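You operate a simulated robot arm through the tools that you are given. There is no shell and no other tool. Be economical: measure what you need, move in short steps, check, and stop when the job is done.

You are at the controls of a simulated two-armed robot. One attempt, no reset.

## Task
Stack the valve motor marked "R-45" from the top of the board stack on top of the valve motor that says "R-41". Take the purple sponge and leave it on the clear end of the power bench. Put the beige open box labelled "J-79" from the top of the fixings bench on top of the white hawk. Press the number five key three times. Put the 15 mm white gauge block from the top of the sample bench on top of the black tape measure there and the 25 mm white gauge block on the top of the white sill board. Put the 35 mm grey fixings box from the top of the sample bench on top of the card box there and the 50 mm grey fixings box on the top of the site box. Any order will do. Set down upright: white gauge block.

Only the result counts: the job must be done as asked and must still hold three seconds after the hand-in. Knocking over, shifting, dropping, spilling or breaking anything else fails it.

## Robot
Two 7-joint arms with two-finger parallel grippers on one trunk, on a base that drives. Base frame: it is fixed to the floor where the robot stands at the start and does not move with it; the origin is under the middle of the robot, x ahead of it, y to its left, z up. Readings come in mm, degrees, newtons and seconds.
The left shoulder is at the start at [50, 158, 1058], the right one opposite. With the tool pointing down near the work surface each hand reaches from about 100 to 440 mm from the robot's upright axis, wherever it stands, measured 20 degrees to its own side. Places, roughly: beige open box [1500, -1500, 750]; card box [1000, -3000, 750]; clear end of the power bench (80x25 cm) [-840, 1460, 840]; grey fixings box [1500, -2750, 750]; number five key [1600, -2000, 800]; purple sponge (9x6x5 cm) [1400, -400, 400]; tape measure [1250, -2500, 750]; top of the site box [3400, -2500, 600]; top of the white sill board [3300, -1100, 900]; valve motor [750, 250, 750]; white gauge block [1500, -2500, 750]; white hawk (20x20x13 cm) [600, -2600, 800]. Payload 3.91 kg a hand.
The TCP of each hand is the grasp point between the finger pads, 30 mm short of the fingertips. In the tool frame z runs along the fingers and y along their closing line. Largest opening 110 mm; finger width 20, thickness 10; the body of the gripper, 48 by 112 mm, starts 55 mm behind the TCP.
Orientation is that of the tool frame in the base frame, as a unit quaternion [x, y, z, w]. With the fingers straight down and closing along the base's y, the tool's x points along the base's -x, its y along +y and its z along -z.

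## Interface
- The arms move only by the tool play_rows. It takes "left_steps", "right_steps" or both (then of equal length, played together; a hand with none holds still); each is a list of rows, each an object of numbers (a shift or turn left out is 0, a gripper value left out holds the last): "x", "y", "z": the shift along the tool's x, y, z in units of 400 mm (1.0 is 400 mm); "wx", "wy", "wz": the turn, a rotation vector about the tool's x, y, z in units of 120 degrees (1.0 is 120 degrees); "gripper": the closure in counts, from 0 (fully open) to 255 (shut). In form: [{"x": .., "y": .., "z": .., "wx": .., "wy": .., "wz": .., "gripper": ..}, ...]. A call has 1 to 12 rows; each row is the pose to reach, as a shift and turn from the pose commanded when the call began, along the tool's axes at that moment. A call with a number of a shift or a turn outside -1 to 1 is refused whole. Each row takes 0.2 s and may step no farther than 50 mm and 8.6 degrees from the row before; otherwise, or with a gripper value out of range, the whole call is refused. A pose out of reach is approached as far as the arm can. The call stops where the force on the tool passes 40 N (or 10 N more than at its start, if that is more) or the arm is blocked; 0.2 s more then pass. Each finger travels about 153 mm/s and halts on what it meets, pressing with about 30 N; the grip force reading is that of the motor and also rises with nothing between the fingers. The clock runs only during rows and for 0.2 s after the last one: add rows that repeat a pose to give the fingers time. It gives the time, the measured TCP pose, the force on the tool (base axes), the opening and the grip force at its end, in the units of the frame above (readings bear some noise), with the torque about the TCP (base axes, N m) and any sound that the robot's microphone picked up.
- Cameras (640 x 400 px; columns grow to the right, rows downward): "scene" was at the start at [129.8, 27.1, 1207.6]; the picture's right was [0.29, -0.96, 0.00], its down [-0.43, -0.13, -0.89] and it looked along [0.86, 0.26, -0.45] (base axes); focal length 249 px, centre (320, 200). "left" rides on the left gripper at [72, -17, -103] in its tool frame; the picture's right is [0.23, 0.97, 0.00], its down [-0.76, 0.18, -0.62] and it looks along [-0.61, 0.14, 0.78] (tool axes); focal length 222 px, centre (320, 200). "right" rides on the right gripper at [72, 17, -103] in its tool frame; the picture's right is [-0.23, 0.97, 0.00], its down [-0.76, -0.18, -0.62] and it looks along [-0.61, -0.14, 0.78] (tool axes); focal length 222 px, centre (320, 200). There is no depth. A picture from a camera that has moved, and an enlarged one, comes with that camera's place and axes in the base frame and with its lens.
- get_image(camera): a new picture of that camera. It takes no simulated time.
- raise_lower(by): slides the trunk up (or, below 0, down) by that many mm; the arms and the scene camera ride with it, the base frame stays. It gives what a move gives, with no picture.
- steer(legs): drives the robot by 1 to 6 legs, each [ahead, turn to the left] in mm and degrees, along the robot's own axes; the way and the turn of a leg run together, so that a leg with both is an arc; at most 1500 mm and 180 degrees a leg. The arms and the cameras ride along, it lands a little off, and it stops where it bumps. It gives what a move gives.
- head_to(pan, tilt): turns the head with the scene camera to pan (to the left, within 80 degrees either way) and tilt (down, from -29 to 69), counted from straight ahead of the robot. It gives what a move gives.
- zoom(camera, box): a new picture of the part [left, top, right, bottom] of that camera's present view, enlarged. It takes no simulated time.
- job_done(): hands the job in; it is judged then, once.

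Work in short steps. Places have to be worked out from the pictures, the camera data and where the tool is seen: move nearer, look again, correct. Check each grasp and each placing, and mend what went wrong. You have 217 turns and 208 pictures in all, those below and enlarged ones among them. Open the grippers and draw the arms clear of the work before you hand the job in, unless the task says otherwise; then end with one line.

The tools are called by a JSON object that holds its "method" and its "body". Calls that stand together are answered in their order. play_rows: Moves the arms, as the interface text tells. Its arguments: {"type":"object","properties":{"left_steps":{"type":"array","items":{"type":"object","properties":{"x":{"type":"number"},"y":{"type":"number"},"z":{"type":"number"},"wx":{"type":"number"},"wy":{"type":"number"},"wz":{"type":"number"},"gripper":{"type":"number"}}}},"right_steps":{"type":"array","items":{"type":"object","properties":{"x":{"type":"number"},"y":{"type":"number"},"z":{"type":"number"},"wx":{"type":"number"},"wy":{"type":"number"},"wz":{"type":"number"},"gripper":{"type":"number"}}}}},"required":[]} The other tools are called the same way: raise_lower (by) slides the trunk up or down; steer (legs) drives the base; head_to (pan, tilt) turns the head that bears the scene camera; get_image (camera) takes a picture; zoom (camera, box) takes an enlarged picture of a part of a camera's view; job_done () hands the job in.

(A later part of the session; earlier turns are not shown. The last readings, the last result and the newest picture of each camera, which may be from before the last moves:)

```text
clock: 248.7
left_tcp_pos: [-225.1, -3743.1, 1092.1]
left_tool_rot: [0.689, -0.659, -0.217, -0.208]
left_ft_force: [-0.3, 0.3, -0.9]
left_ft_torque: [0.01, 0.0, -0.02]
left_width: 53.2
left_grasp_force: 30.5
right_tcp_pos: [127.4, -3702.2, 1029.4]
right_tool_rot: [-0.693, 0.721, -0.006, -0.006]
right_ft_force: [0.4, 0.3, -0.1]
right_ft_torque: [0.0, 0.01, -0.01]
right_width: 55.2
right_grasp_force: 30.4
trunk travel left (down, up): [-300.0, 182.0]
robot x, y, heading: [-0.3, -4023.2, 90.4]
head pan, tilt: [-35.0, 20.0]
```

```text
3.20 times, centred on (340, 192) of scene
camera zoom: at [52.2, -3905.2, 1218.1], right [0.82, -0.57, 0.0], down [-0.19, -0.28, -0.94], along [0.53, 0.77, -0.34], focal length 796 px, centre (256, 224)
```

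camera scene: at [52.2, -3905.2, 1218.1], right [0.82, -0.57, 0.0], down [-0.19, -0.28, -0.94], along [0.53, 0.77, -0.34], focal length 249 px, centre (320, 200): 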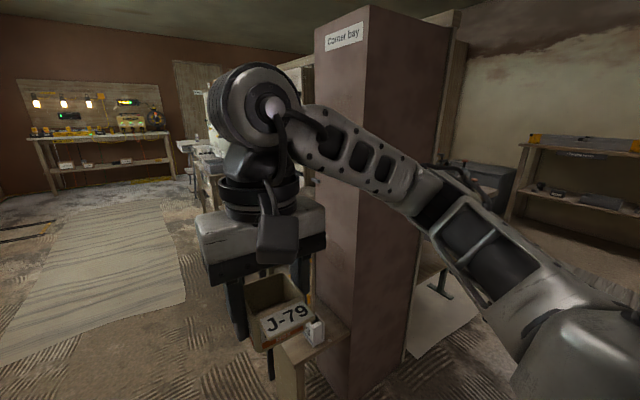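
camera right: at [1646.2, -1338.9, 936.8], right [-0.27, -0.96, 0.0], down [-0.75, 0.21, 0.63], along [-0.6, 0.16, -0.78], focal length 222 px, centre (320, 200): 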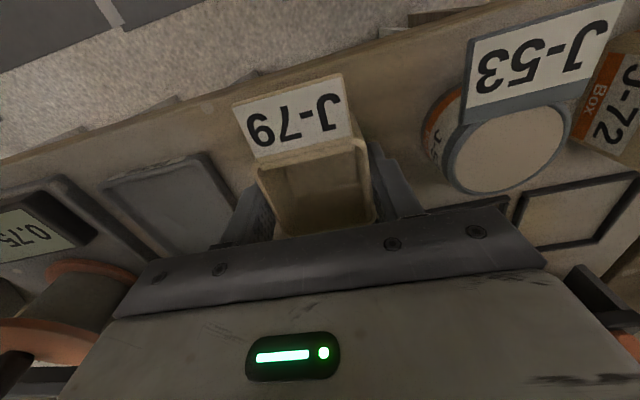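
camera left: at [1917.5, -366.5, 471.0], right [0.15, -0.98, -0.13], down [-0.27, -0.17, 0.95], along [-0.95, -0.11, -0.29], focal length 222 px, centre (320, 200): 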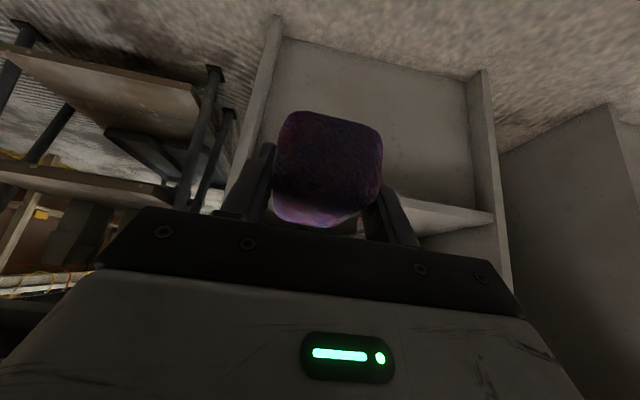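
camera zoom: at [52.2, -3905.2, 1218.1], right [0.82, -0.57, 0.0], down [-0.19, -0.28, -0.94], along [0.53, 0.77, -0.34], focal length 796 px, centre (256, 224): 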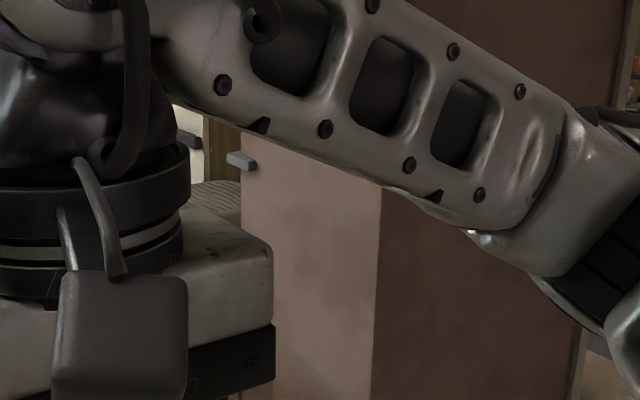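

Driving up the aisle about 900 mm to see past the end bay.

{"method": "steer", "body": {"legs": [[950, 0]]}}

{"method": "head_to", "body": {"pan": -25, "tilt": 25}}

{"method": "get_image", "body": {"camera": "scene"}}

```text
clock: 253.7
left_tcp_pos: [-232.8, -2784.2, 1093.0]
left_tool_rot: [0.688, -0.661, -0.216, -0.208]
left_ft_force: [0.1, 0.8, -0.4]
left_ft_torque: [-0.01, -0.01, -0.01]
left_width: 53.2
left_grasp_force: 29.5
right_tcp_pos: [118.7, -2746.3, 1029.6]
right_tool_rot: [-0.692, 0.722, -0.005, -0.006]
right_ft_force: [-0.6, -1.2, -1.6]
right_ft_torque: [-0.01, 0.04, 0.0]
right_width: 55.2
right_grasp_force: 30.2
trunk travel left (down, up): [-300.0, 182.0]
robot x, y, heading: [-13.9, -3062.0, 90.3]
head pan, tilt: [-35.0, 20.0]
```

```text
clock: 254.4
left_tcp_pos: [-234.1, -2784.6, 1093.1]
left_tool_rot: [0.688, -0.66, -0.218, -0.208]
left_ft_force: [-0.7, 0.2, 1.1]
left_ft_torque: [-0.04, -0.02, -0.03]
left_width: 53.3
left_grasp_force: 30.4
right_tcp_pos: [120.1, -2744.5, 1029.4]
right_tool_rot: [-0.692, 0.722, -0.005, -0.006]
right_ft_force: [1.0, -0.8, 0.0]
right_ft_torque: [-0.01, -0.02, 0.0]
right_width: 55.4
right_grasp_force: 30.4
trunk travel left (down, up): [-300.0, 182.0]
robot x, y, heading: [-9.3, -3065.5, 90.2]
head pan, tilt: [-25.0, 25.0]
```

```text
96 pictures are left
camera scene: at [29.3, -2941.2, 1210.0], right [0.91, -0.42, 0.0], down [-0.18, -0.38, -0.91], along [0.38, 0.82, -0.42], focal length 249 px, centre (320, 200)
```

scene: 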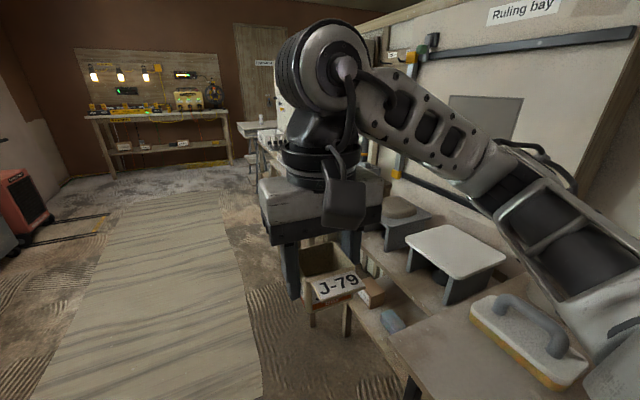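

I see a white square hawk on a stand at about (450–600, -2650). I'll drive up level with it and turn to face the bench.

{"method": "steer", "body": {"legs": [[560, 0], [0, -90]]}}

{"method": "head_to", "body": {"pan": -20, "tilt": 40}}

{"method": "get_image", "body": {"camera": "scene"}}

```text
clock: 261.5
left_tcp_pos: [265.3, -2274.5, 1093.6]
left_tool_rot: [-0.02, 0.953, 0.006, 0.301]
left_ft_force: [0.1, -0.9, 0.2]
left_ft_torque: [0.0, -0.04, 0.01]
left_width: 53.3
left_grasp_force: 29.8
right_tcp_pos: [305.4, -2628.3, 1029.6]
right_tool_rot: [0.02, 1.0, 0.0, -0.008]
right_ft_force: [-0.1, -0.5, -0.5]
right_ft_torque: [0.0, 0.0, 0.0]
right_width: 55.2
right_grasp_force: 29.8
trunk travel left (down, up): [-300.0, 182.0]
robot x, y, heading: [-17.0, -2495.7, 0.2]
head pan, tilt: [-25.0, 25.0]
```

```text
clock: 262.3
left_tcp_pos: [265.4, -2276.2, 1091.7]
left_tool_rot: [-0.02, 0.953, 0.006, 0.302]
left_ft_force: [0.1, -1.0, -0.4]
left_ft_torque: [0.0, 0.0, -0.01]
left_width: 53.3
left_grasp_force: 29.7
right_tcp_pos: [304.8, -2627.2, 1029.0]
right_tool_rot: [0.022, 1.0, 0.0, -0.008]
right_ft_force: [0.2, 0.4, -0.7]
right_ft_torque: [0.01, 0.02, 0.0]
right_width: 55.7
right_grasp_force: 29.9
trunk travel left (down, up): [-300.0, 182.0]
robot x, y, heading: [-15.5, -2497.6, 0.6]
head pan, tilt: [-20.0, 40.0]
```

```text
95 pictures are left
camera scene: at [106.8, -2525.0, 1186.8], right [-0.33, -0.94, 0.0], down [-0.61, 0.21, -0.77], along [0.72, -0.26, -0.64], focal length 249 px, centre (320, 200)
```

scene: 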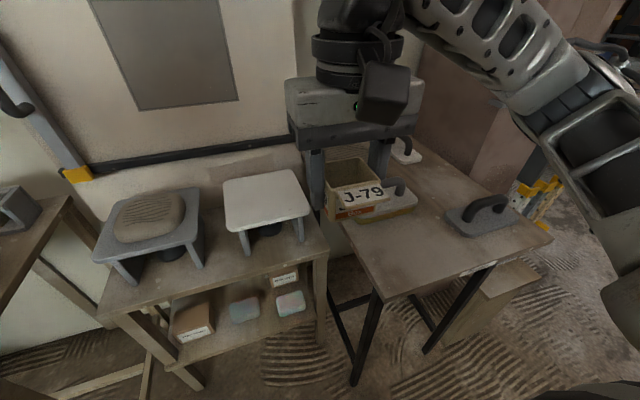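

Triangulated: hawk top centre about (645,-2556), z≈760. I'll drive to about (230,-2400) so it's in right-arm reach.

{"method": "steer", "body": {"legs": [[0, 21], [262, 0], [0, -21.5]]}}

{"method": "get_image", "body": {"camera": "right"}}

{"method": "get_image", "body": {"camera": "scene"}}

```text
clock: 265.2
left_tcp_pos: [386.7, -2101.2, 1093.6]
left_tool_rot: [-0.191, 0.935, 0.06, 0.294]
left_ft_force: [-0.2, -0.8, -0.1]
left_ft_torque: [-0.01, -0.01, -0.01]
left_width: 53.1
left_grasp_force: 29.9
right_tcp_pos: [549.4, -2416.0, 1028.1]
right_tool_rot: [-0.159, 0.987, -0.002, -0.009]
right_ft_force: [0.7, -0.4, -0.7]
right_ft_torque: [0.01, -0.02, 0.0]
right_width: 55.5
right_grasp_force: 30.0
trunk travel left (down, up): [-300.0, 182.0]
robot x, y, heading: [203.0, -2408.8, 21.1]
head pan, tilt: [-20.0, 40.0]
stopped in leg 2: the robot was blocked; the commanded pose is now the measured one
```

```text
94 pictures are left
camera right: at [476.2, -2422.8, 1134.1], right [-0.09, 1.0, 0.0], down [0.79, 0.07, 0.61], along [0.61, 0.05, -0.79], focal length 222 px, centre (320, 200)
```

right: 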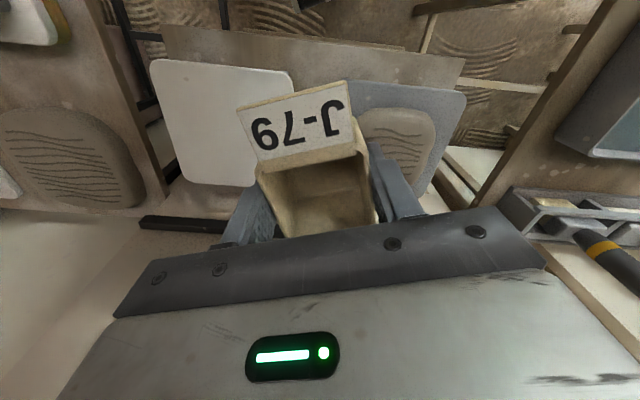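

```text
93 pictures are left
camera scene: at [327.8, -2392.5, 1186.8], right [0.02, -1.0, 0.0], down [-0.64, -0.01, -0.77], along [0.77, 0.02, -0.64], focal length 249 px, centre (320, 200)
```

scene: 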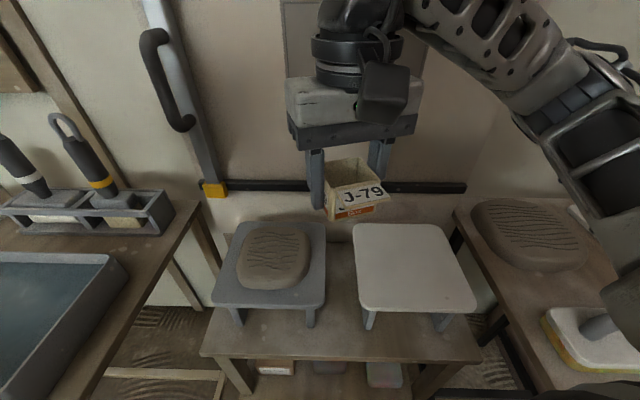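

Blocked slightly early at (203,-2409), but the hawk at about (624,-2573) is near reach. Turning back to heading 0.

{"method": "steer", "body": {"legs": [[-10, 0], [0, -21]]}}

{"method": "get_image", "body": {"camera": "right"}}

```text
clock: 267.1
left_tcp_pos: [475.6, -2191.7, 1093.1]
left_tool_rot: [-0.019, 0.954, 0.006, 0.3]
left_ft_force: [0.2, -0.5, 0.1]
left_ft_torque: [-0.01, -0.01, 0.0]
left_width: 53.2
left_grasp_force: 30.0
right_tcp_pos: [513.9, -2543.6, 1029.3]
right_tool_rot: [0.021, 1.0, 0.0, -0.008]
right_ft_force: [0.4, -0.5, -1.6]
right_ft_torque: [0.01, -0.01, -0.01]
right_width: 55.3
right_grasp_force: 30.2
trunk travel left (down, up): [-300.0, 182.0]
robot x, y, heading: [193.6, -2410.2, 0.7]
head pan, tilt: [-20.0, 40.0]
```

```text
92 pictures are left
camera right: at [444.4, -2522.6, 1134.0], right [0.27, 0.96, 0.0], down [0.76, -0.21, 0.61], along [0.59, -0.17, -0.79], focal length 222 px, centre (320, 200)
```

right: 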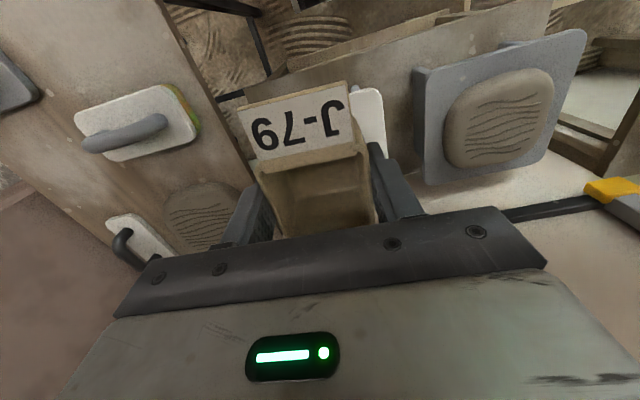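

Extending over the hawk at about (620,-2572), z≈910.

{"method": "play_rows", "body": {"right_steps": [{"x": -0.067, "y": -0.015, "z": 0.07}, {"x": -0.134, "y": -0.03, "z": 0.14}, {"x": -0.2, "y": -0.045, "z": 0.21}, {"x": -0.2675, "y": -0.059, "z": 0.28}, {"x": -0.2675, "y": -0.059, "z": 0.3}]}}

{"method": "get_image", "body": {"camera": "scene"}}

{"method": "get_image", "body": {"camera": "right"}}

```text
clock: 268.2
left_tcp_pos: [476.3, -2191.2, 1091.8]
left_tool_rot: [-0.019, 0.954, 0.006, 0.3]
left_ft_force: [0.7, -0.4, 0.1]
left_ft_torque: [0.02, 0.05, -0.01]
left_width: 53.2
left_grasp_force: 29.7
right_tcp_pos: [620.1, -2571.7, 907.1]
right_tool_rot: [0.022, 1.0, 0.001, -0.01]
right_ft_force: [0.9, 0.2, -0.9]
right_ft_torque: [0.0, 0.03, 0.02]
right_width: 55.0
right_grasp_force: 30.4
trunk travel left (down, up): [-300.0, 182.0]
robot x, y, heading: [196.5, -2412.3, 0.6]
head pan, tilt: [-20.0, 40.0]
```

```text
91 pictures are left
camera scene: at [316.5, -2440.5, 1186.7], right [-0.33, -0.94, 0.0], down [-0.61, 0.22, -0.77], along [0.72, -0.26, -0.64], focal length 249 px, centre (320, 200)
```

scene: 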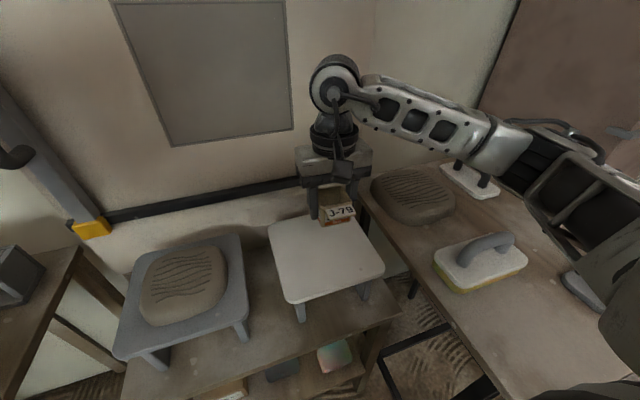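

```text
90 pictures are left
camera right: at [548.6, -2551.1, 1012.1], right [0.27, 0.96, 0.0], down [0.76, -0.21, 0.61], along [0.59, -0.17, -0.79], focal length 222 px, centre (320, 200)
```

right: 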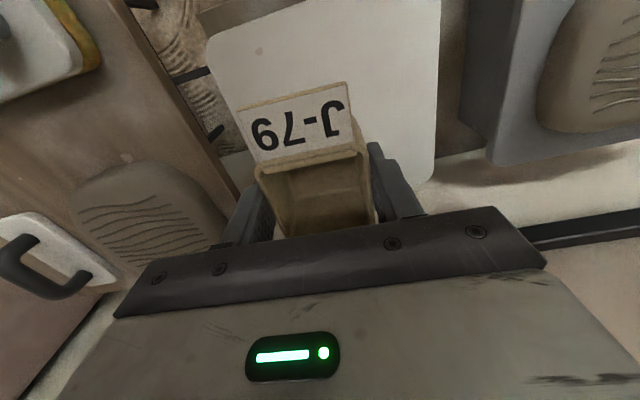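

The box is nearly over the plate centre (~(613,-2563)). Shifting slightly and descending to z≈822.

{"method": "play_rows", "body": {"right_steps": [{"x": 0.0175, "y": 0.0225, "z": 0.07}, {"x": 0.0175, "y": 0.0225, "z": 0.14}, {"x": 0.0175, "y": 0.0225, "z": 0.212}, {"x": 0.0175, "y": 0.0225, "z": 0.212}]}}

{"method": "play_rows", "body": {"right_steps": [{"z": 0.005}, {"z": 0.01}, {"z": 0.015}, {"z": 0.02}, {"z": 0.025}, {"z": 0.03}]}}

{"method": "get_image", "body": {"camera": "scene"}}

```text
clock: 269.2
left_tcp_pos: [475.4, -2190.5, 1092.9]
left_tool_rot: [-0.019, 0.954, 0.006, 0.3]
left_ft_force: [0.7, -0.4, -0.1]
left_ft_torque: [-0.04, 0.04, 0.0]
left_width: 53.3
left_grasp_force: 30.5
right_tcp_pos: [609.1, -2562.0, 822.5]
right_tool_rot: [0.021, 1.0, 0.001, -0.008]
right_ft_force: [0.2, 0.3, -0.5]
right_ft_torque: [0.04, 0.02, -0.04]
right_width: 55.4
right_grasp_force: 29.8
trunk travel left (down, up): [-300.0, 182.0]
robot x, y, heading: [193.1, -2413.2, 0.3]
head pan, tilt: [-20.0, 40.0]
```

```text
clock: 270.6
left_tcp_pos: [474.5, -2191.0, 1092.6]
left_tool_rot: [-0.02, 0.953, 0.006, 0.302]
left_ft_force: [0.0, 0.7, 0.1]
left_ft_torque: [-0.03, -0.02, -0.01]
left_width: 53.4
left_grasp_force: 29.7
right_tcp_pos: [610.8, -2561.5, 813.3]
right_tool_rot: [0.022, 1.0, 0.001, -0.005]
right_ft_force: [0.6, -2.0, 25.5]
right_ft_torque: [-0.21, -0.06, 0.02]
right_width: 55.3
right_grasp_force: 29.7
trunk travel left (down, up): [-300.0, 182.0]
robot x, y, heading: [191.8, -2414.6, 0.4]
head pan, tilt: [-20.0, 40.0]
```

```text
89 pictures are left
camera scene: at [314.9, -2440.0, 1187.2], right [-0.33, -0.94, 0.0], down [-0.6, 0.21, -0.77], along [0.72, -0.26, -0.64], focal length 249 px, centre (320, 200)
```

scene: 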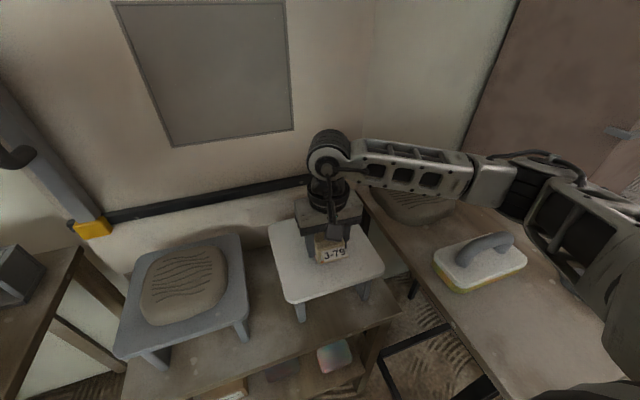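

Contact at 25 N with the box in the middle of the plate. Relieving, opening and lifting.

{"method": "play_rows", "body": {"right_steps": [{"z": -0.008}, {"z": -0.008, "gripper": 110}, {"z": -0.008, "gripper": 60}, {"z": -0.008, "gripper": 60}, {"z": -0.1}, {"z": -0.2}, {"z": -0.3}, {"z": -0.4}, {"x": 0.1, "z": -0.45}, {"x": 0.2, "z": -0.5}, {"x": 0.3, "z": -0.5, "gripper": 0}]}}

{"method": "get_image", "body": {"camera": "scene"}}

```text
clock: 273.1
left_tcp_pos: [475.7, -2192.1, 1093.1]
left_tool_rot: [-0.02, 0.954, 0.006, 0.3]
left_ft_force: [-0.1, 1.1, -0.6]
left_ft_torque: [0.0, 0.03, 0.03]
left_width: 53.3
left_grasp_force: 30.2
right_tcp_pos: [493.8, -2556.6, 1012.5]
right_tool_rot: [0.022, 1.0, 0.0, -0.008]
right_ft_force: [-0.5, 0.4, 0.7]
right_ft_torque: [0.04, -0.02, 0.02]
right_width: 110.4
right_grasp_force: 0.0
trunk travel left (down, up): [-300.0, 182.0]
robot x, y, heading: [193.2, -2410.4, 0.4]
head pan, tilt: [-20.0, 40.0]
```

```text
88 pictures are left
camera scene: at [316.3, -2440.4, 1186.7], right [-0.33, -0.94, 0.0], down [-0.61, 0.21, -0.77], along [0.72, -0.26, -0.64], focal length 249 px, centre (320, 200)
```

scene: 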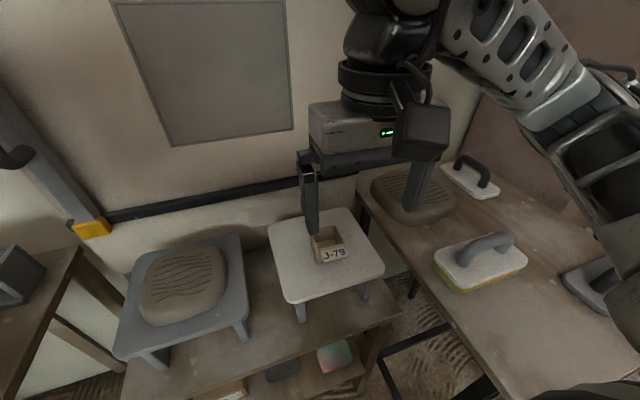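

J-79 is on the hawk. Now the sponge: I'll back out and drive up the front aisle to the power bench.

{"method": "steer", "body": {"legs": [[-450, 0], [0, 90], [1500, 0], [1500, 0]]}}

{"method": "head_to", "body": {"pan": 15, "tilt": 15}}

{"method": "get_image", "body": {"camera": "scene"}}

```text
clock: 293.6
left_tcp_pos: [-509.9, 846.1, 1092.5]
left_tool_rot: [0.69, -0.658, -0.217, -0.207]
left_ft_force: [0.1, 0.1, 0.3]
left_ft_torque: [0.0, 0.0, 0.04]
left_width: 53.3
left_grasp_force: 29.8
right_tcp_pos: [-145.2, 867.9, 1013.6]
right_tool_rot: [-0.695, 0.719, -0.006, -0.006]
right_ft_force: [0.4, 0.6, -0.1]
right_ft_torque: [-0.04, 0.01, -0.05]
right_width: 109.9
right_grasp_force: 0.1
trunk travel left (down, up): [-300.0, 182.0]
robot x, y, heading: [-285.0, 569.7, 90.7]
head pan, tilt: [-20.0, 40.0]
```

```text
clock: 294.6
left_tcp_pos: [-510.4, 846.7, 1092.0]
left_tool_rot: [0.69, -0.659, -0.217, -0.207]
left_ft_force: [0.4, 0.7, 0.2]
left_ft_torque: [0.0, -0.02, 0.01]
left_width: 53.4
left_grasp_force: 30.7
right_tcp_pos: [-144.2, 868.5, 1012.4]
right_tool_rot: [-0.694, 0.719, -0.005, -0.006]
right_ft_force: [0.6, 0.0, 0.7]
right_ft_torque: [0.01, 0.03, 0.02]
right_width: 110.2
right_grasp_force: 0.0
trunk travel left (down, up): [-300.0, 182.0]
robot x, y, heading: [-283.8, 567.3, 90.9]
head pan, tilt: [15.0, 15.0]
```

```text
87 pictures are left
camera scene: at [-310.4, 697.5, 1226.2], right [0.96, 0.27, 0.0], down [0.07, -0.25, -0.97], along [-0.26, 0.93, -0.26], focal length 249 px, centre (320, 200)
```

scene: 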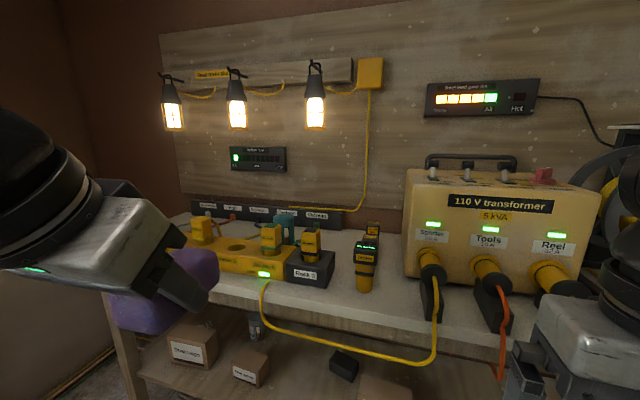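

Moving left to face the bench's clear end.

{"method": "steer", "body": {"legs": [[-150, 0], [0, 90], [480, 0], [0, -90]]}}

{"method": "head_to", "body": {"pan": 0, "tilt": 25}}

{"method": "get_image", "body": {"camera": "scene"}}

```text
clock: 306.1
left_tcp_pos: [-993.7, 679.6, 1091.9]
left_tool_rot: [0.695, -0.653, -0.219, -0.205]
left_ft_force: [1.6, -0.8, -0.7]
left_ft_torque: [-0.03, 0.03, 0.0]
left_width: 53.4
left_grasp_force: 29.9
right_tcp_pos: [-628.4, 706.0, 1014.7]
right_tool_rot: [-0.699, 0.715, -0.007, -0.006]
right_ft_force: [-0.3, 0.0, -0.1]
right_ft_torque: [0.0, -0.01, -0.01]
right_width: 109.9
right_grasp_force: 0.1
trunk travel left (down, up): [-300.0, 182.0]
robot x, y, heading: [-766.7, 406.0, 91.4]
head pan, tilt: [15.0, 15.0]
```

```text
clock: 306.9
left_tcp_pos: [-991.8, 679.2, 1092.3]
left_tool_rot: [0.694, -0.654, -0.219, -0.206]
left_ft_force: [0.2, 0.9, -0.8]
left_ft_torque: [-0.01, -0.01, 0.02]
left_width: 53.4
left_grasp_force: 29.8
right_tcp_pos: [-627.9, 705.5, 1013.7]
right_tool_rot: [-0.699, 0.716, -0.005, -0.006]
right_ft_force: [-0.3, -0.8, -0.4]
right_ft_torque: [0.02, -0.02, 0.02]
right_width: 109.9
right_grasp_force: 0.0
trunk travel left (down, up): [-300.0, 182.0]
robot x, y, heading: [-765.5, 404.0, 91.7]
head pan, tilt: [0.0, 25.0]
```

```text
86 pictures are left
camera scene: at [-766.9, 535.9, 1210.1], right [1.0, 0.03, 0.0], down [0.01, -0.42, -0.91], along [-0.03, 0.91, -0.42], focal length 249 px, centre (320, 200)
```

scene: 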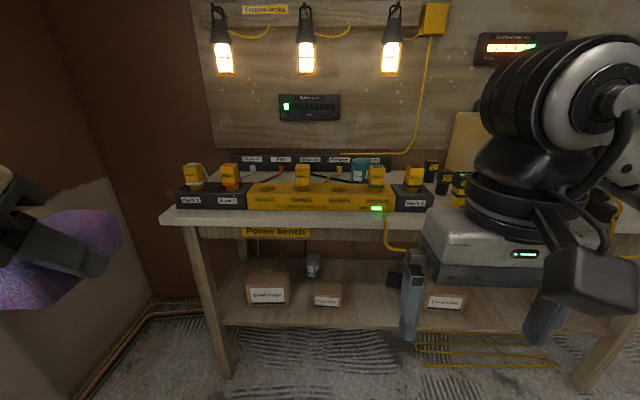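

Zooming in on the bench top to find the clear area.

{"method": "zoom", "body": {"camera": "scene", "box": [150, 140, 450, 240]}}

{"method": "raise_lower", "body": {"by": 180}}

{"method": "get_image", "body": {"camera": "scene"}}

```text
2.13 times, centred on (300, 190) of scene
camera zoom: at [-766.9, 535.9, 1210.1], right [1.0, 0.03, 0.0], down [0.01, -0.42, -0.91], along [-0.03, 0.91, -0.42], focal length 531 px, centre (363, 221)
```

zoom: 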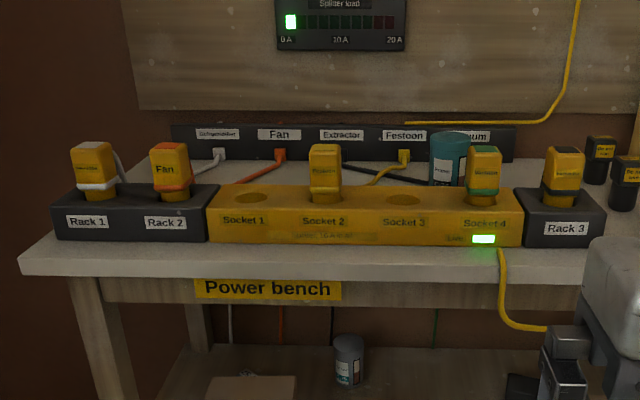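

```text
clock: 308.9
left_tcp_pos: [-992.5, 680.6, 1272.8]
left_tool_rot: [0.694, -0.654, -0.218, -0.207]
left_ft_force: [-0.6, -0.1, -0.6]
left_ft_torque: [-0.02, -0.01, 0.01]
left_width: 53.4
left_grasp_force: 30.0
right_tcp_pos: [-626.6, 707.0, 1194.6]
right_tool_rot: [-0.699, 0.715, -0.007, -0.006]
right_ft_force: [0.3, 0.3, 0.8]
right_ft_torque: [0.02, 0.0, 0.0]
right_width: 110.1
right_grasp_force: 0.0
trunk travel left (down, up): [-480.0, 2.0]
robot x, y, heading: [-765.6, 403.0, 91.9]
head pan, tilt: [0.0, 25.0]
```

```text
84 pictures are left
camera scene: at [-766.8, 536.0, 1390.0], right [1.0, 0.03, 0.0], down [0.01, -0.42, -0.91], along [-0.03, 0.91, -0.42], focal length 249 px, centre (320, 200)
```

scene: 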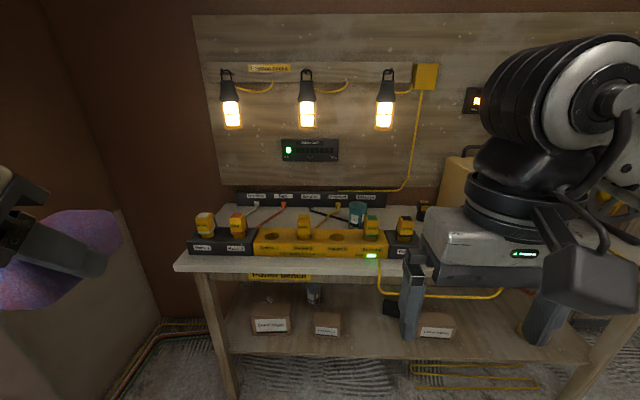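

The bench top is at z=840; the clear zone lies behind the socket strip. I'll retract the right hand, steepen the left tool, lower the trunk and drive in to place over the gap behind Socket 1.

{"method": "play_rows", "body": {"left_steps": [{"wy": 0.035}, {"wy": 0.07}, {"wy": 0.105}, {"wy": 0.14}, {"wy": 0.14}], "right_steps": [{"x": 0.1}, {"x": 0.2}, {"x": 0.3}, {"x": 0.4}, {"x": 0.4}]}}

{"method": "raise_lower", "body": {"by": -160}}

{"method": "steer", "body": {"legs": [[0, -1.5], [525, 0]]}}

{"method": "get_image", "body": {"camera": "left"}}

{"method": "head_to", "body": {"pan": 15, "tilt": 40}}

{"method": "get_image", "body": {"camera": "scene"}}

```text
clock: 310.1
left_tcp_pos: [-990.3, 679.1, 1272.7]
left_tool_rot: [0.719, -0.676, -0.115, -0.108]
left_ft_force: [0.1, 0.8, -0.7]
left_ft_torque: [0.02, 0.0, 0.0]
left_width: 53.2
left_grasp_force: 29.7
right_tcp_pos: [-643.2, 559.3, 1215.0]
right_tool_rot: [-0.7, 0.714, -0.006, -0.006]
right_ft_force: [-0.9, -0.1, -0.7]
right_ft_torque: [-0.02, 0.02, 0.01]
right_width: 109.9
right_grasp_force: 0.2
right hand out of reach, approached as far as the arm can: row 3, 4, 5
trunk travel left (down, up): [-480.0, 2.0]
robot x, y, heading: [-764.0, 408.0, 91.7]
head pan, tilt: [0.0, 25.0]
```

```text
clock: 311.9
left_tcp_pos: [-992.6, 679.2, 1111.7]
left_tool_rot: [0.719, -0.676, -0.115, -0.108]
left_ft_force: [0.1, 0.3, -0.6]
left_ft_torque: [-0.03, -0.01, 0.03]
left_width: 53.3
left_grasp_force: 30.3
right_tcp_pos: [-644.1, 557.9, 1055.9]
right_tool_rot: [-0.699, 0.715, -0.006, -0.007]
right_ft_force: [-0.2, -1.3, 0.4]
right_ft_torque: [-0.01, -0.02, 0.03]
right_width: 109.6
right_grasp_force: 0.1
trunk travel left (down, up): [-320.0, 162.0]
robot x, y, heading: [-765.2, 400.4, 91.6]
head pan, tilt: [0.0, 25.0]
```

```text
clock: 315.4
left_tcp_pos: [-987.0, 1208.6, 1113.2]
left_tool_rot: [0.71, -0.686, -0.114, -0.11]
left_ft_force: [-0.3, 0.0, -0.1]
left_ft_torque: [0.0, -0.03, 0.0]
left_width: 53.2
left_grasp_force: 29.8
right_tcp_pos: [-640.9, 1079.0, 1054.5]
right_tool_rot: [-0.689, 0.724, -0.006, -0.006]
right_ft_force: [-0.6, 0.3, 0.4]
right_ft_torque: [0.0, 0.03, -0.03]
right_width: 110.0
right_grasp_force: 0.0
trunk travel left (down, up): [-320.0, 162.0]
robot x, y, heading: [-766.6, 920.5, 90.1]
head pan, tilt: [0.0, 25.0]
stopped in leg 2: the robot was blocked; the commanded pose is now the measured one
```

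```text
83 pictures are left
camera left: at [-966.0, 1107.4, 1187.3], right [-0.97, -0.25, -0.07], down [-0.2, 0.52, 0.83], along [-0.17, 0.82, -0.55], focal length 222 px, centre (320, 200)
```

left: 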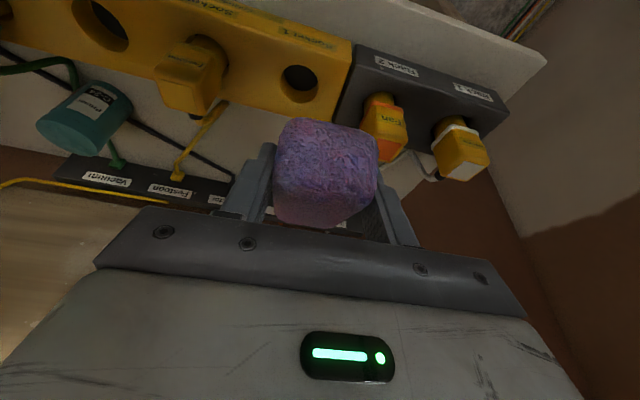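

```text
clock: 316.2
left_tcp_pos: [-986.0, 1207.9, 1112.6]
left_tool_rot: [0.71, -0.686, -0.113, -0.11]
left_ft_force: [-0.2, 0.1, -1.1]
left_ft_torque: [-0.05, 0.05, 0.02]
left_width: 53.3
left_grasp_force: 30.2
right_tcp_pos: [-641.0, 1077.3, 1054.7]
right_tool_rot: [-0.689, 0.725, -0.006, -0.006]
right_ft_force: [0.2, -0.2, -0.1]
right_ft_torque: [0.03, 0.0, 0.01]
right_width: 110.2
right_grasp_force: 0.0
trunk travel left (down, up): [-320.0, 162.0]
robot x, y, heading: [-767.1, 927.0, 90.1]
head pan, tilt: [15.0, 40.0]
```

```text
82 pictures are left
camera scene: at [-786.5, 1047.9, 1206.8], right [0.97, 0.26, 0.0], down [0.17, -0.62, -0.77], along [-0.2, 0.74, -0.64], focal length 249 px, centre (320, 200)
```

scene: 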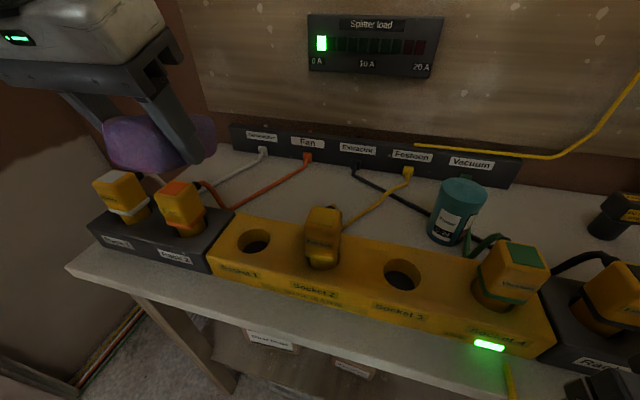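

Clear view: there's a free patch about 230 mm wide around (-955,1415), between the orange and yellow cords. I'll carry the sponge over it at z≈1040.

{"method": "play_rows", "body": {"left_steps": [{"x": -0.0863, "y": -0.019, "z": 0.0668}, {"x": -0.1726, "y": -0.038, "z": 0.1336}, {"x": -0.259, "y": -0.057, "z": 0.2}, {"x": -0.345, "y": -0.076, "z": 0.267}, {"x": -0.4315, "y": -0.095, "z": 0.334}, {"x": -0.4315, "y": -0.095, "z": 0.334}]}}

{"method": "get_image", "body": {"camera": "scene"}}

{"method": "get_image", "body": {"camera": "left"}}

```text
clock: 317.6
left_tcp_pos: [-955.6, 1415.0, 1039.5]
left_tool_rot: [0.71, -0.686, -0.114, -0.11]
left_ft_force: [1.1, -0.2, 0.0]
left_ft_torque: [0.03, 0.0, -0.03]
left_width: 53.2
left_grasp_force: 30.1
right_tcp_pos: [-641.3, 1078.1, 1054.6]
right_tool_rot: [-0.689, 0.725, -0.006, -0.007]
right_ft_force: [0.9, 0.6, 0.4]
right_ft_torque: [0.0, 0.01, -0.01]
right_width: 110.3
right_grasp_force: 0.0
trunk travel left (down, up): [-320.0, 162.0]
robot x, y, heading: [-762.8, 924.6, 90.0]
head pan, tilt: [15.0, 40.0]
```

```text
81 pictures are left
camera scene: at [-786.5, 1047.9, 1206.7], right [0.97, 0.26, 0.0], down [0.17, -0.62, -0.77], along [-0.2, 0.74, -0.64], focal length 249 px, centre (320, 200)
```

scene: 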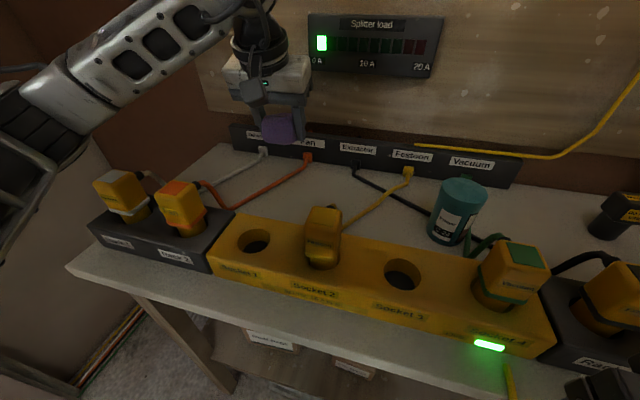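

```text
80 pictures are left
camera left: at [-934.9, 1314.8, 1113.8], right [-0.97, -0.25, -0.07], down [-0.2, 0.52, 0.83], along [-0.17, 0.81, -0.55], focal length 222 px, centre (320, 200)
```

left: 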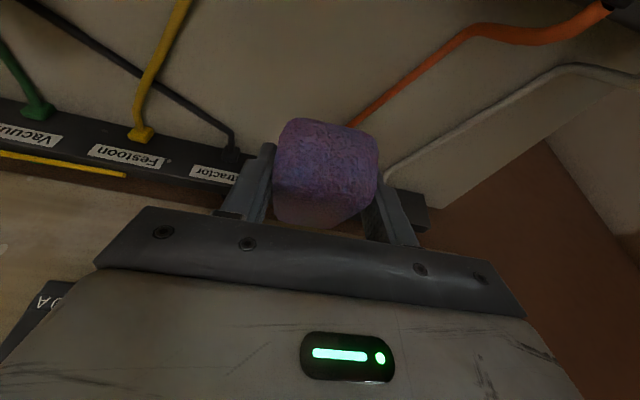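

Reached. Descending vertically to z≈900, checking the view.

{"method": "play_rows", "body": {"left_steps": [{"x": 0.03, "z": 0.09}, {"x": 0.06, "z": 0.18}, {"x": 0.085, "z": 0.26}, {"x": 0.109, "z": 0.33}, {"x": 0.109, "z": 0.33}]}}

{"method": "get_image", "body": {"camera": "scene"}}

{"method": "get_image", "body": {"camera": "left"}}

```text
clock: 318.8
left_tcp_pos: [-953.9, 1414.6, 899.8]
left_tool_rot: [0.711, -0.685, -0.115, -0.109]
left_ft_force: [0.6, 0.5, -0.3]
left_ft_torque: [0.02, 0.01, 0.0]
left_width: 53.2
left_grasp_force: 29.4
right_tcp_pos: [-640.9, 1079.1, 1055.7]
right_tool_rot: [-0.69, 0.724, -0.006, -0.006]
right_ft_force: [0.1, -0.1, 0.0]
right_ft_torque: [0.03, -0.02, 0.02]
right_width: 109.9
right_grasp_force: 0.1
trunk travel left (down, up): [-320.0, 162.0]
robot x, y, heading: [-765.8, 924.8, 90.0]
head pan, tilt: [15.0, 40.0]
```

```text
79 pictures are left
camera scene: at [-786.5, 1047.9, 1206.7], right [0.97, 0.26, 0.0], down [0.17, -0.62, -0.77], along [-0.2, 0.74, -0.64], focal length 249 px, centre (320, 200)
```

scene: 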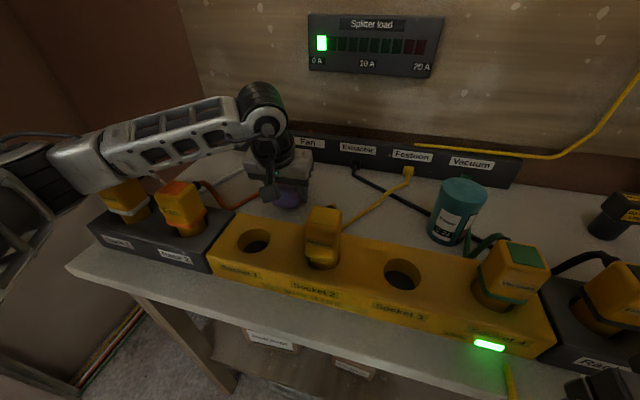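

```text
78 pictures are left
camera left: at [-935.1, 1313.6, 974.6], right [-0.97, -0.25, -0.07], down [-0.2, 0.52, 0.83], along [-0.17, 0.82, -0.55], focal length 222 px, centre (320, 200)
```

left: 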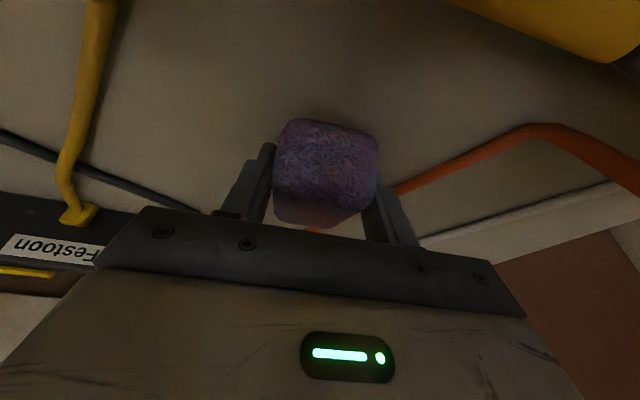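

Sponge bottom should be about 10 mm above the surface. Creeping down in 2 mm rows.

{"method": "play_rows", "body": {"left_steps": [{"x": 0.0016, "z": 0.005}, {"x": 0.0032, "z": 0.01}, {"x": 0.0048, "z": 0.015}, {"x": 0.0064, "z": 0.02}, {"x": 0.008, "z": 0.025}, {"x": 0.0095, "z": 0.03}]}}

```text
clock: 320.2
left_tcp_pos: [-956.0, 1413.1, 889.0]
left_tool_rot: [0.711, -0.685, -0.115, -0.11]
left_ft_force: [0.8, -8.2, 17.9]
left_ft_torque: [0.65, 0.05, 0.01]
left_width: 53.5
left_grasp_force: 29.7
right_tcp_pos: [-639.2, 1076.5, 1055.2]
right_tool_rot: [-0.69, 0.724, -0.006, -0.006]
right_ft_force: [-0.5, -0.2, 0.1]
right_ft_torque: [0.01, 0.01, 0.0]
right_width: 110.0
right_grasp_force: 0.1
trunk travel left (down, up): [-320.0, 162.0]
robot x, y, heading: [-766.0, 920.4, 90.1]
head pan, tilt: [15.0, 40.0]
```

Contact at 18 N. Releasing and lifting straight up.

{"method": "play_rows", "body": {"left_steps": [{"x": -0.001, "z": -0.004, "gripper": 90}, {"x": -0.001, "z": -0.004, "gripper": 60}, {"x": -0.001, "z": -0.004, "gripper": 60}, {"x": -0.03, "z": -0.09}, {"x": -0.06, "z": -0.18}, {"x": -0.09, "z": -0.27}, {"x": -0.12, "z": -0.36}, {"x": -0.05, "z": -0.42}, {"x": 0.05, "z": -0.46}, {"x": 0.15, "z": -0.48}, {"x": 0.25, "z": -0.5}]}}

{"method": "get_image", "body": {"camera": "scene"}}

```text
clock: 322.6
left_tcp_pos: [-949.5, 1255.8, 1044.7]
left_tool_rot: [0.711, -0.685, -0.114, -0.11]
left_ft_force: [-0.8, 0.0, 0.1]
left_ft_torque: [0.02, -0.02, 0.02]
left_width: 84.3
left_grasp_force: 0.1
right_tcp_pos: [-641.3, 1078.0, 1054.8]
right_tool_rot: [-0.689, 0.724, -0.007, -0.007]
right_ft_force: [0.5, 0.9, 0.3]
right_ft_torque: [-0.01, -0.02, -0.03]
right_width: 110.1
right_grasp_force: 0.0
trunk travel left (down, up): [-320.0, 162.0]
robot x, y, heading: [-764.8, 924.2, 90.2]
head pan, tilt: [15.0, 40.0]
```

```text
77 pictures are left
camera scene: at [-786.6, 1047.6, 1206.8], right [0.97, 0.26, 0.0], down [0.17, -0.62, -0.77], along [-0.2, 0.74, -0.64], focal length 249 px, centre (320, 200)
```

scene: 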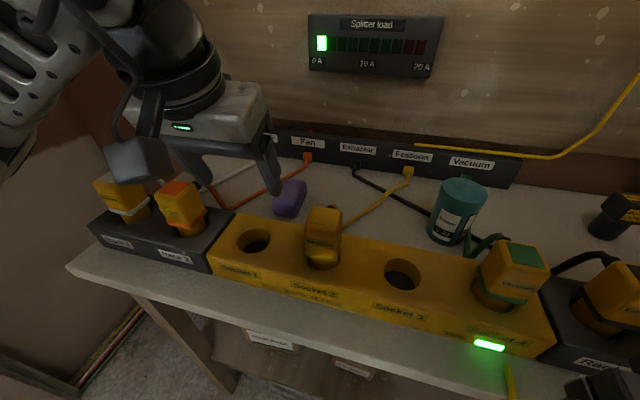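

The sponge rests in the clear zone. Now back around the board stack to the sample bench side.

{"method": "steer", "body": {"legs": [[-190, 0], [0, -90], [1500, 0], [1150, 0], [0, -55], [550, 0]]}}

```text
clock: 345.7
left_tcp_pos: [2537.0, 161.7, 1046.2]
left_tool_rot: [0.435, 0.886, -0.07, 0.143]
left_ft_force: [0.9, 0.5, -0.6]
left_ft_torque: [0.01, -0.04, -0.01]
left_width: 84.5
left_grasp_force: 0.0
right_tcp_pos: [2182.1, 128.2, 1054.8]
right_tool_rot: [0.479, 0.878, 0.003, -0.008]
right_ft_force: [0.5, -0.5, -0.3]
right_ft_torque: [0.02, 0.0, 0.03]
right_width: 110.2
right_grasp_force: 0.0
trunk travel left (down, up): [-320.0, 162.0]
robot x, y, heading: [2194.8, 320.4, -54.5]
head pan, tilt: [15.0, 40.0]
```

Now down the aisle to face the damp logger near y≈-1950.

{"method": "steer", "body": {"legs": [[0, -35.5], [1500, 0], [720, 0], [0, -90]]}}

{"method": "head_to", "body": {"pan": 0, "tilt": 30}}

{"method": "get_image", "body": {"camera": "scene"}}

```text
clock: 362.1
left_tcp_pos: [1855.0, -2073.0, 1045.6]
left_tool_rot: [0.987, 0.018, -0.158, 0.004]
left_ft_force: [0.2, 0.6, -0.6]
left_ft_torque: [0.0, -0.02, 0.0]
left_width: 84.1
left_grasp_force: 0.1
right_tcp_pos: [2033.1, -1765.2, 1056.4]
right_tool_rot: [1.0, -0.025, 0.009, 0.001]
right_ft_force: [0.6, 1.3, 0.5]
right_ft_torque: [0.03, -0.03, -0.05]
right_width: 110.0
right_grasp_force: 0.1
trunk travel left (down, up): [-320.0, 162.0]
robot x, y, heading: [2189.1, -1889.7, -180.0]
head pan, tilt: [15.0, 40.0]
```

```text
clock: 362.9
left_tcp_pos: [1855.3, -2073.7, 1046.3]
left_tool_rot: [0.987, 0.018, -0.159, 0.003]
left_ft_force: [-0.2, -0.1, 0.5]
left_ft_torque: [0.02, 0.0, 0.0]
left_width: 84.3
left_grasp_force: 0.1
right_tcp_pos: [2033.9, -1764.6, 1055.6]
right_tool_rot: [1.0, -0.024, 0.009, 0.0]
right_ft_force: [0.5, 1.0, 0.2]
right_ft_torque: [0.0, 0.0, 0.0]
right_width: 109.9
right_grasp_force: 0.1
trunk travel left (down, up): [-320.0, 162.0]
robot x, y, heading: [2187.9, -1891.6, -179.8]
head pan, tilt: [0.0, 30.0]
```

```text
76 pictures are left
camera scene: at [2058.3, -1889.8, 1222.0], right [0.0, 1.0, 0.0], down [0.5, 0.0, -0.87], along [-0.87, 0.0, -0.5], focal length 249 px, centre (320, 200)
```

scene: 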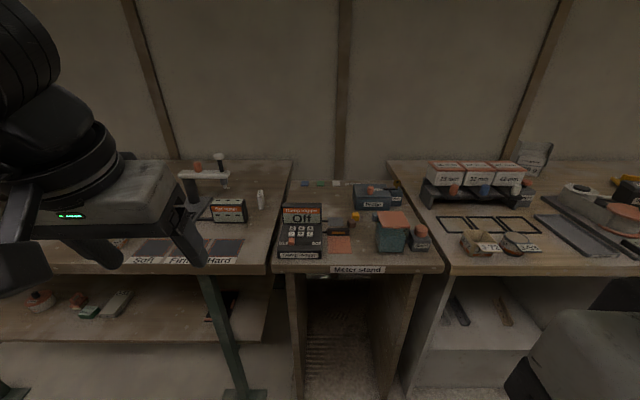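

Zooming in on the logger keypad, and verifying the neighbouring boxes I worked beside.

{"method": "zoom", "body": {"camera": "scene", "box": [265, 190, 365, 265]}}

{"method": "zoom", "body": {"camera": "scene", "box": [420, 200, 580, 280]}}

```text
5.33 times, centred on (315, 228) of scene
camera zoom: at [2058.3, -1889.8, 1222.0], right [0.0, 1.0, 0.0], down [0.5, 0.0, -0.87], along [-0.87, 0.0, -0.5], focal length 1327 px, centre (347, 53)
```

zoom: 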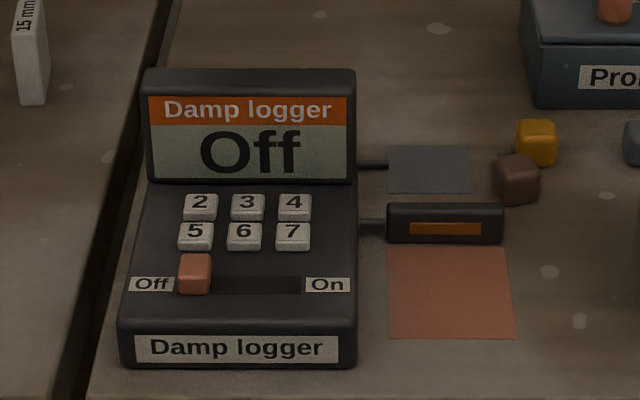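

```text
4.00 times, centred on (500, 240) of scene
camera zoom: at [2058.3, -1889.8, 1222.0], right [0.0, 1.0, 0.0], down [0.5, 0.0, -0.87], along [-0.87, 0.0, -0.5], focal length 996 px, centre (-400, 40)
```

zoom: 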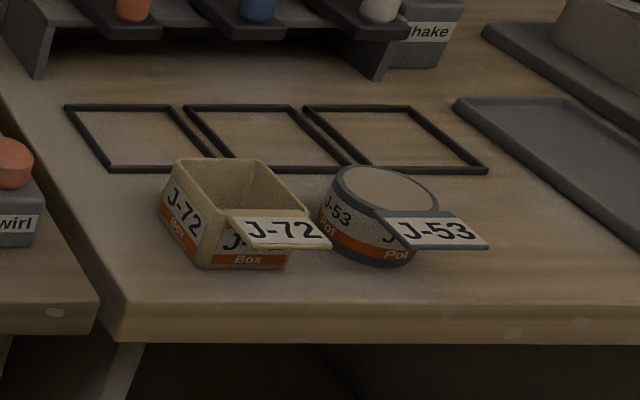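

Logger keys are 2–7; "5" is at about (1551,-1964). I'll retract the left hand, then position so the right arm can reach it.

{"method": "play_rows", "body": {"left_steps": [{"x": 0.11, "z": -0.06}, {"x": 0.22, "z": -0.13}, {"x": 0.33, "z": -0.2}, {"x": 0.33, "z": -0.2}]}}

{"method": "steer", "body": {"legs": [[0, 37], [345, 0], [0, -37]]}}

```text
refused: row 1 steps farther than a row can; nothing moved
```

```text
clock: 368.6
left_tcp_pos: [1579.0, -2281.9, 1046.3]
left_tool_rot: [0.987, 0.017, -0.158, 0.003]
left_ft_force: [-0.1, 0.3, 0.3]
left_ft_torque: [0.0, 0.0, 0.01]
left_width: 84.2
left_grasp_force: 0.2
right_tcp_pos: [1758.2, -1972.1, 1055.7]
right_tool_rot: [1.0, -0.025, 0.009, 0.0]
right_ft_force: [0.0, 0.4, -0.4]
right_ft_torque: [0.0, 0.0, 0.0]
right_width: 110.2
right_grasp_force: 0.0
trunk travel left (down, up): [-320.0, 162.0]
robot x, y, heading: [1909.2, -2096.6, -180.3]
head pan, tilt: [0.0, 30.0]
```

Arrived. Retracting the left hand and moving the closed right gripper above key 5.

{"method": "play_rows", "body": {"left_steps": [{"x": 0.06, "z": -0.03}, {"x": 0.12, "z": -0.07}, {"x": 0.18, "z": -0.11}, {"x": 0.24, "z": -0.15}, {"x": 0.3, "z": -0.19}, {"x": 0.3, "z": -0.19}], "right_steps": [{"x": -0.1, "z": 0.03, "gripper": 255}, {"x": -0.2, "y": -0.005, "z": 0.09}, {"x": -0.3, "y": -0.01, "z": 0.15}, {"x": -0.4, "y": -0.015, "z": 0.21}, {"x": -0.49, "y": -0.02, "z": 0.27}, {"x": -0.5175, "y": -0.02, "z": 0.3125}]}}

{"method": "get_image", "body": {"camera": "right"}}

```text
clock: 370.0
left_tcp_pos: [1713.4, -2274.1, 1092.8]
left_tool_rot: [0.987, 0.018, -0.158, 0.002]
left_ft_force: [0.0, 0.1, -0.4]
left_ft_torque: [0.01, 0.0, 0.0]
left_width: 84.2
left_grasp_force: 0.1
left hand out of reach, approached as far as the arm can: row 4, 5, 6
right_tcp_pos: [1553.3, -1954.8, 926.0]
right_tool_rot: [1.0, -0.025, 0.008, 0.0]
right_ft_force: [-0.6, 0.7, -0.1]
right_ft_torque: [0.06, 0.02, 0.01]
right_width: 0.0
right_grasp_force: 30.1
trunk travel left (down, up): [-320.0, 162.0]
robot x, y, heading: [1908.9, -2099.1, -180.0]
head pan, tilt: [0.0, 30.0]
```

```text
73 pictures are left
camera right: at [1623.2, -1974.5, 1031.3], right [-0.28, -0.96, 0.0], down [-0.76, 0.22, 0.61], along [-0.58, 0.17, -0.79], focal length 222 px, centre (320, 200)
```

right: 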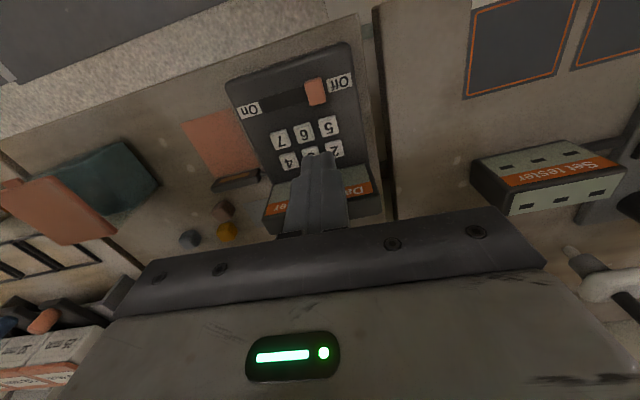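

Key 5 triangulates to about (1552,-1962,829). Shifting 7 mm and lowering until the tip is about 17 mm above it, then verifying.

{"method": "play_rows", "body": {"right_steps": [{"x": -0.002, "y": 0.0178, "z": 0.06}, {"x": -0.002, "y": 0.0178, "z": 0.125}, {"x": -0.002, "y": 0.0178, "z": 0.125}]}}

{"method": "zoom", "body": {"camera": "right", "box": [220, 50, 420, 250]}}

```text
clock: 370.8
left_tcp_pos: [1712.1, -2274.6, 1092.5]
left_tool_rot: [0.987, 0.017, -0.158, 0.003]
left_ft_force: [-0.2, 0.0, 0.7]
left_ft_torque: [0.0, -0.01, 0.01]
left_width: 84.1
left_grasp_force: 0.0
right_tcp_pos: [1554.4, -1961.9, 877.0]
right_tool_rot: [1.0, -0.024, 0.009, 0.0]
right_ft_force: [0.2, 1.1, 0.6]
right_ft_torque: [-0.03, -0.02, 0.03]
right_width: 0.2
right_grasp_force: 29.9
trunk travel left (down, up): [-320.0, 162.0]
robot x, y, heading: [1910.4, -2099.2, -180.0]
head pan, tilt: [0.0, 30.0]
```

```text
2.00 times, centred on (320, 150) of right
camera zoom: at [1624.1, -1982.2, 981.8], right [-0.28, -0.96, 0.0], down [-0.76, 0.22, 0.61], along [-0.59, 0.17, -0.79], focal length 444 px, centre (320, 300)
```

zoom: 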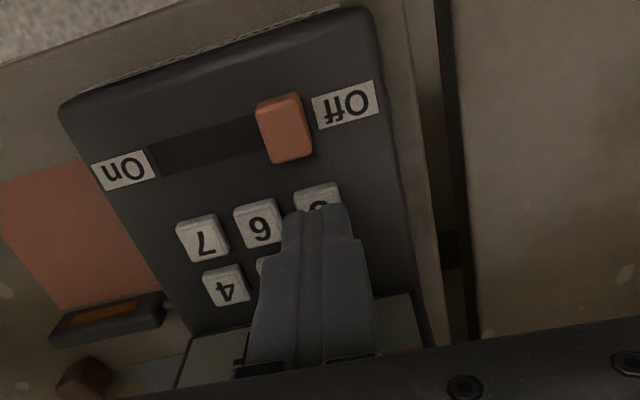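

Landing point is within 3 mm; correcting 2.5 mm. Doing a first press with small rows and release.

{"method": "play_rows", "body": {"right_steps": [{"y": -0.006, "z": 0.02}, {"y": -0.006, "z": 0.04}, {"y": -0.006, "z": 0.045}, {"y": -0.006, "z": 0.05}, {"y": -0.006, "z": 0.055}, {"y": -0.006, "z": 0.055}]}}

{"method": "zoom", "body": {"camera": "right", "box": [220, 50, 420, 250]}}

```text
clock: 372.0
left_tcp_pos: [1711.9, -2275.4, 1092.1]
left_tool_rot: [0.987, 0.016, -0.158, 0.003]
left_ft_force: [0.1, -0.2, -0.4]
left_ft_torque: [0.01, 0.01, -0.02]
left_width: 84.2
left_grasp_force: 0.0
right_tcp_pos: [1556.1, -1958.3, 860.4]
right_tool_rot: [1.0, -0.025, 0.004, 0.001]
right_ft_force: [8.2, 1.9, 17.4]
right_ft_torque: [0.08, -0.14, 0.02]
right_width: 0.0
right_grasp_force: 29.9
trunk travel left (down, up): [-320.0, 162.0]
robot x, y, heading: [1908.9, -2095.4, 180.0]
head pan, tilt: [0.0, 30.0]
heard: click
stopped in row 5 (right hand): the force on the tool passed its limit at 43 N (the readings are from after the stop); the commanded pose is now the measured one
```

```text
2.00 times, centred on (320, 150) of right
camera zoom: at [1625.7, -1979.0, 964.6], right [-0.27, -0.96, 0.0], down [-0.76, 0.22, 0.62], along [-0.59, 0.17, -0.79], focal length 444 px, centre (320, 300)
```

zoom: 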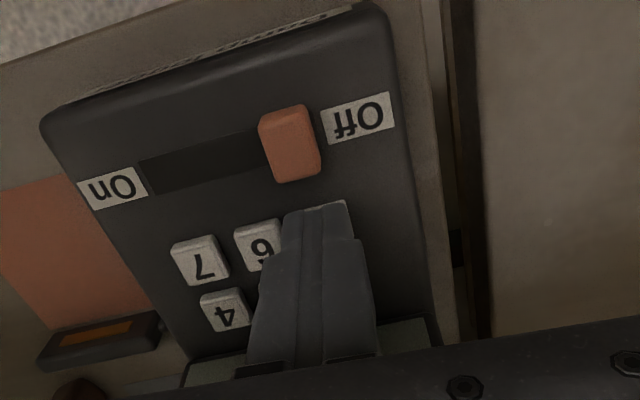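

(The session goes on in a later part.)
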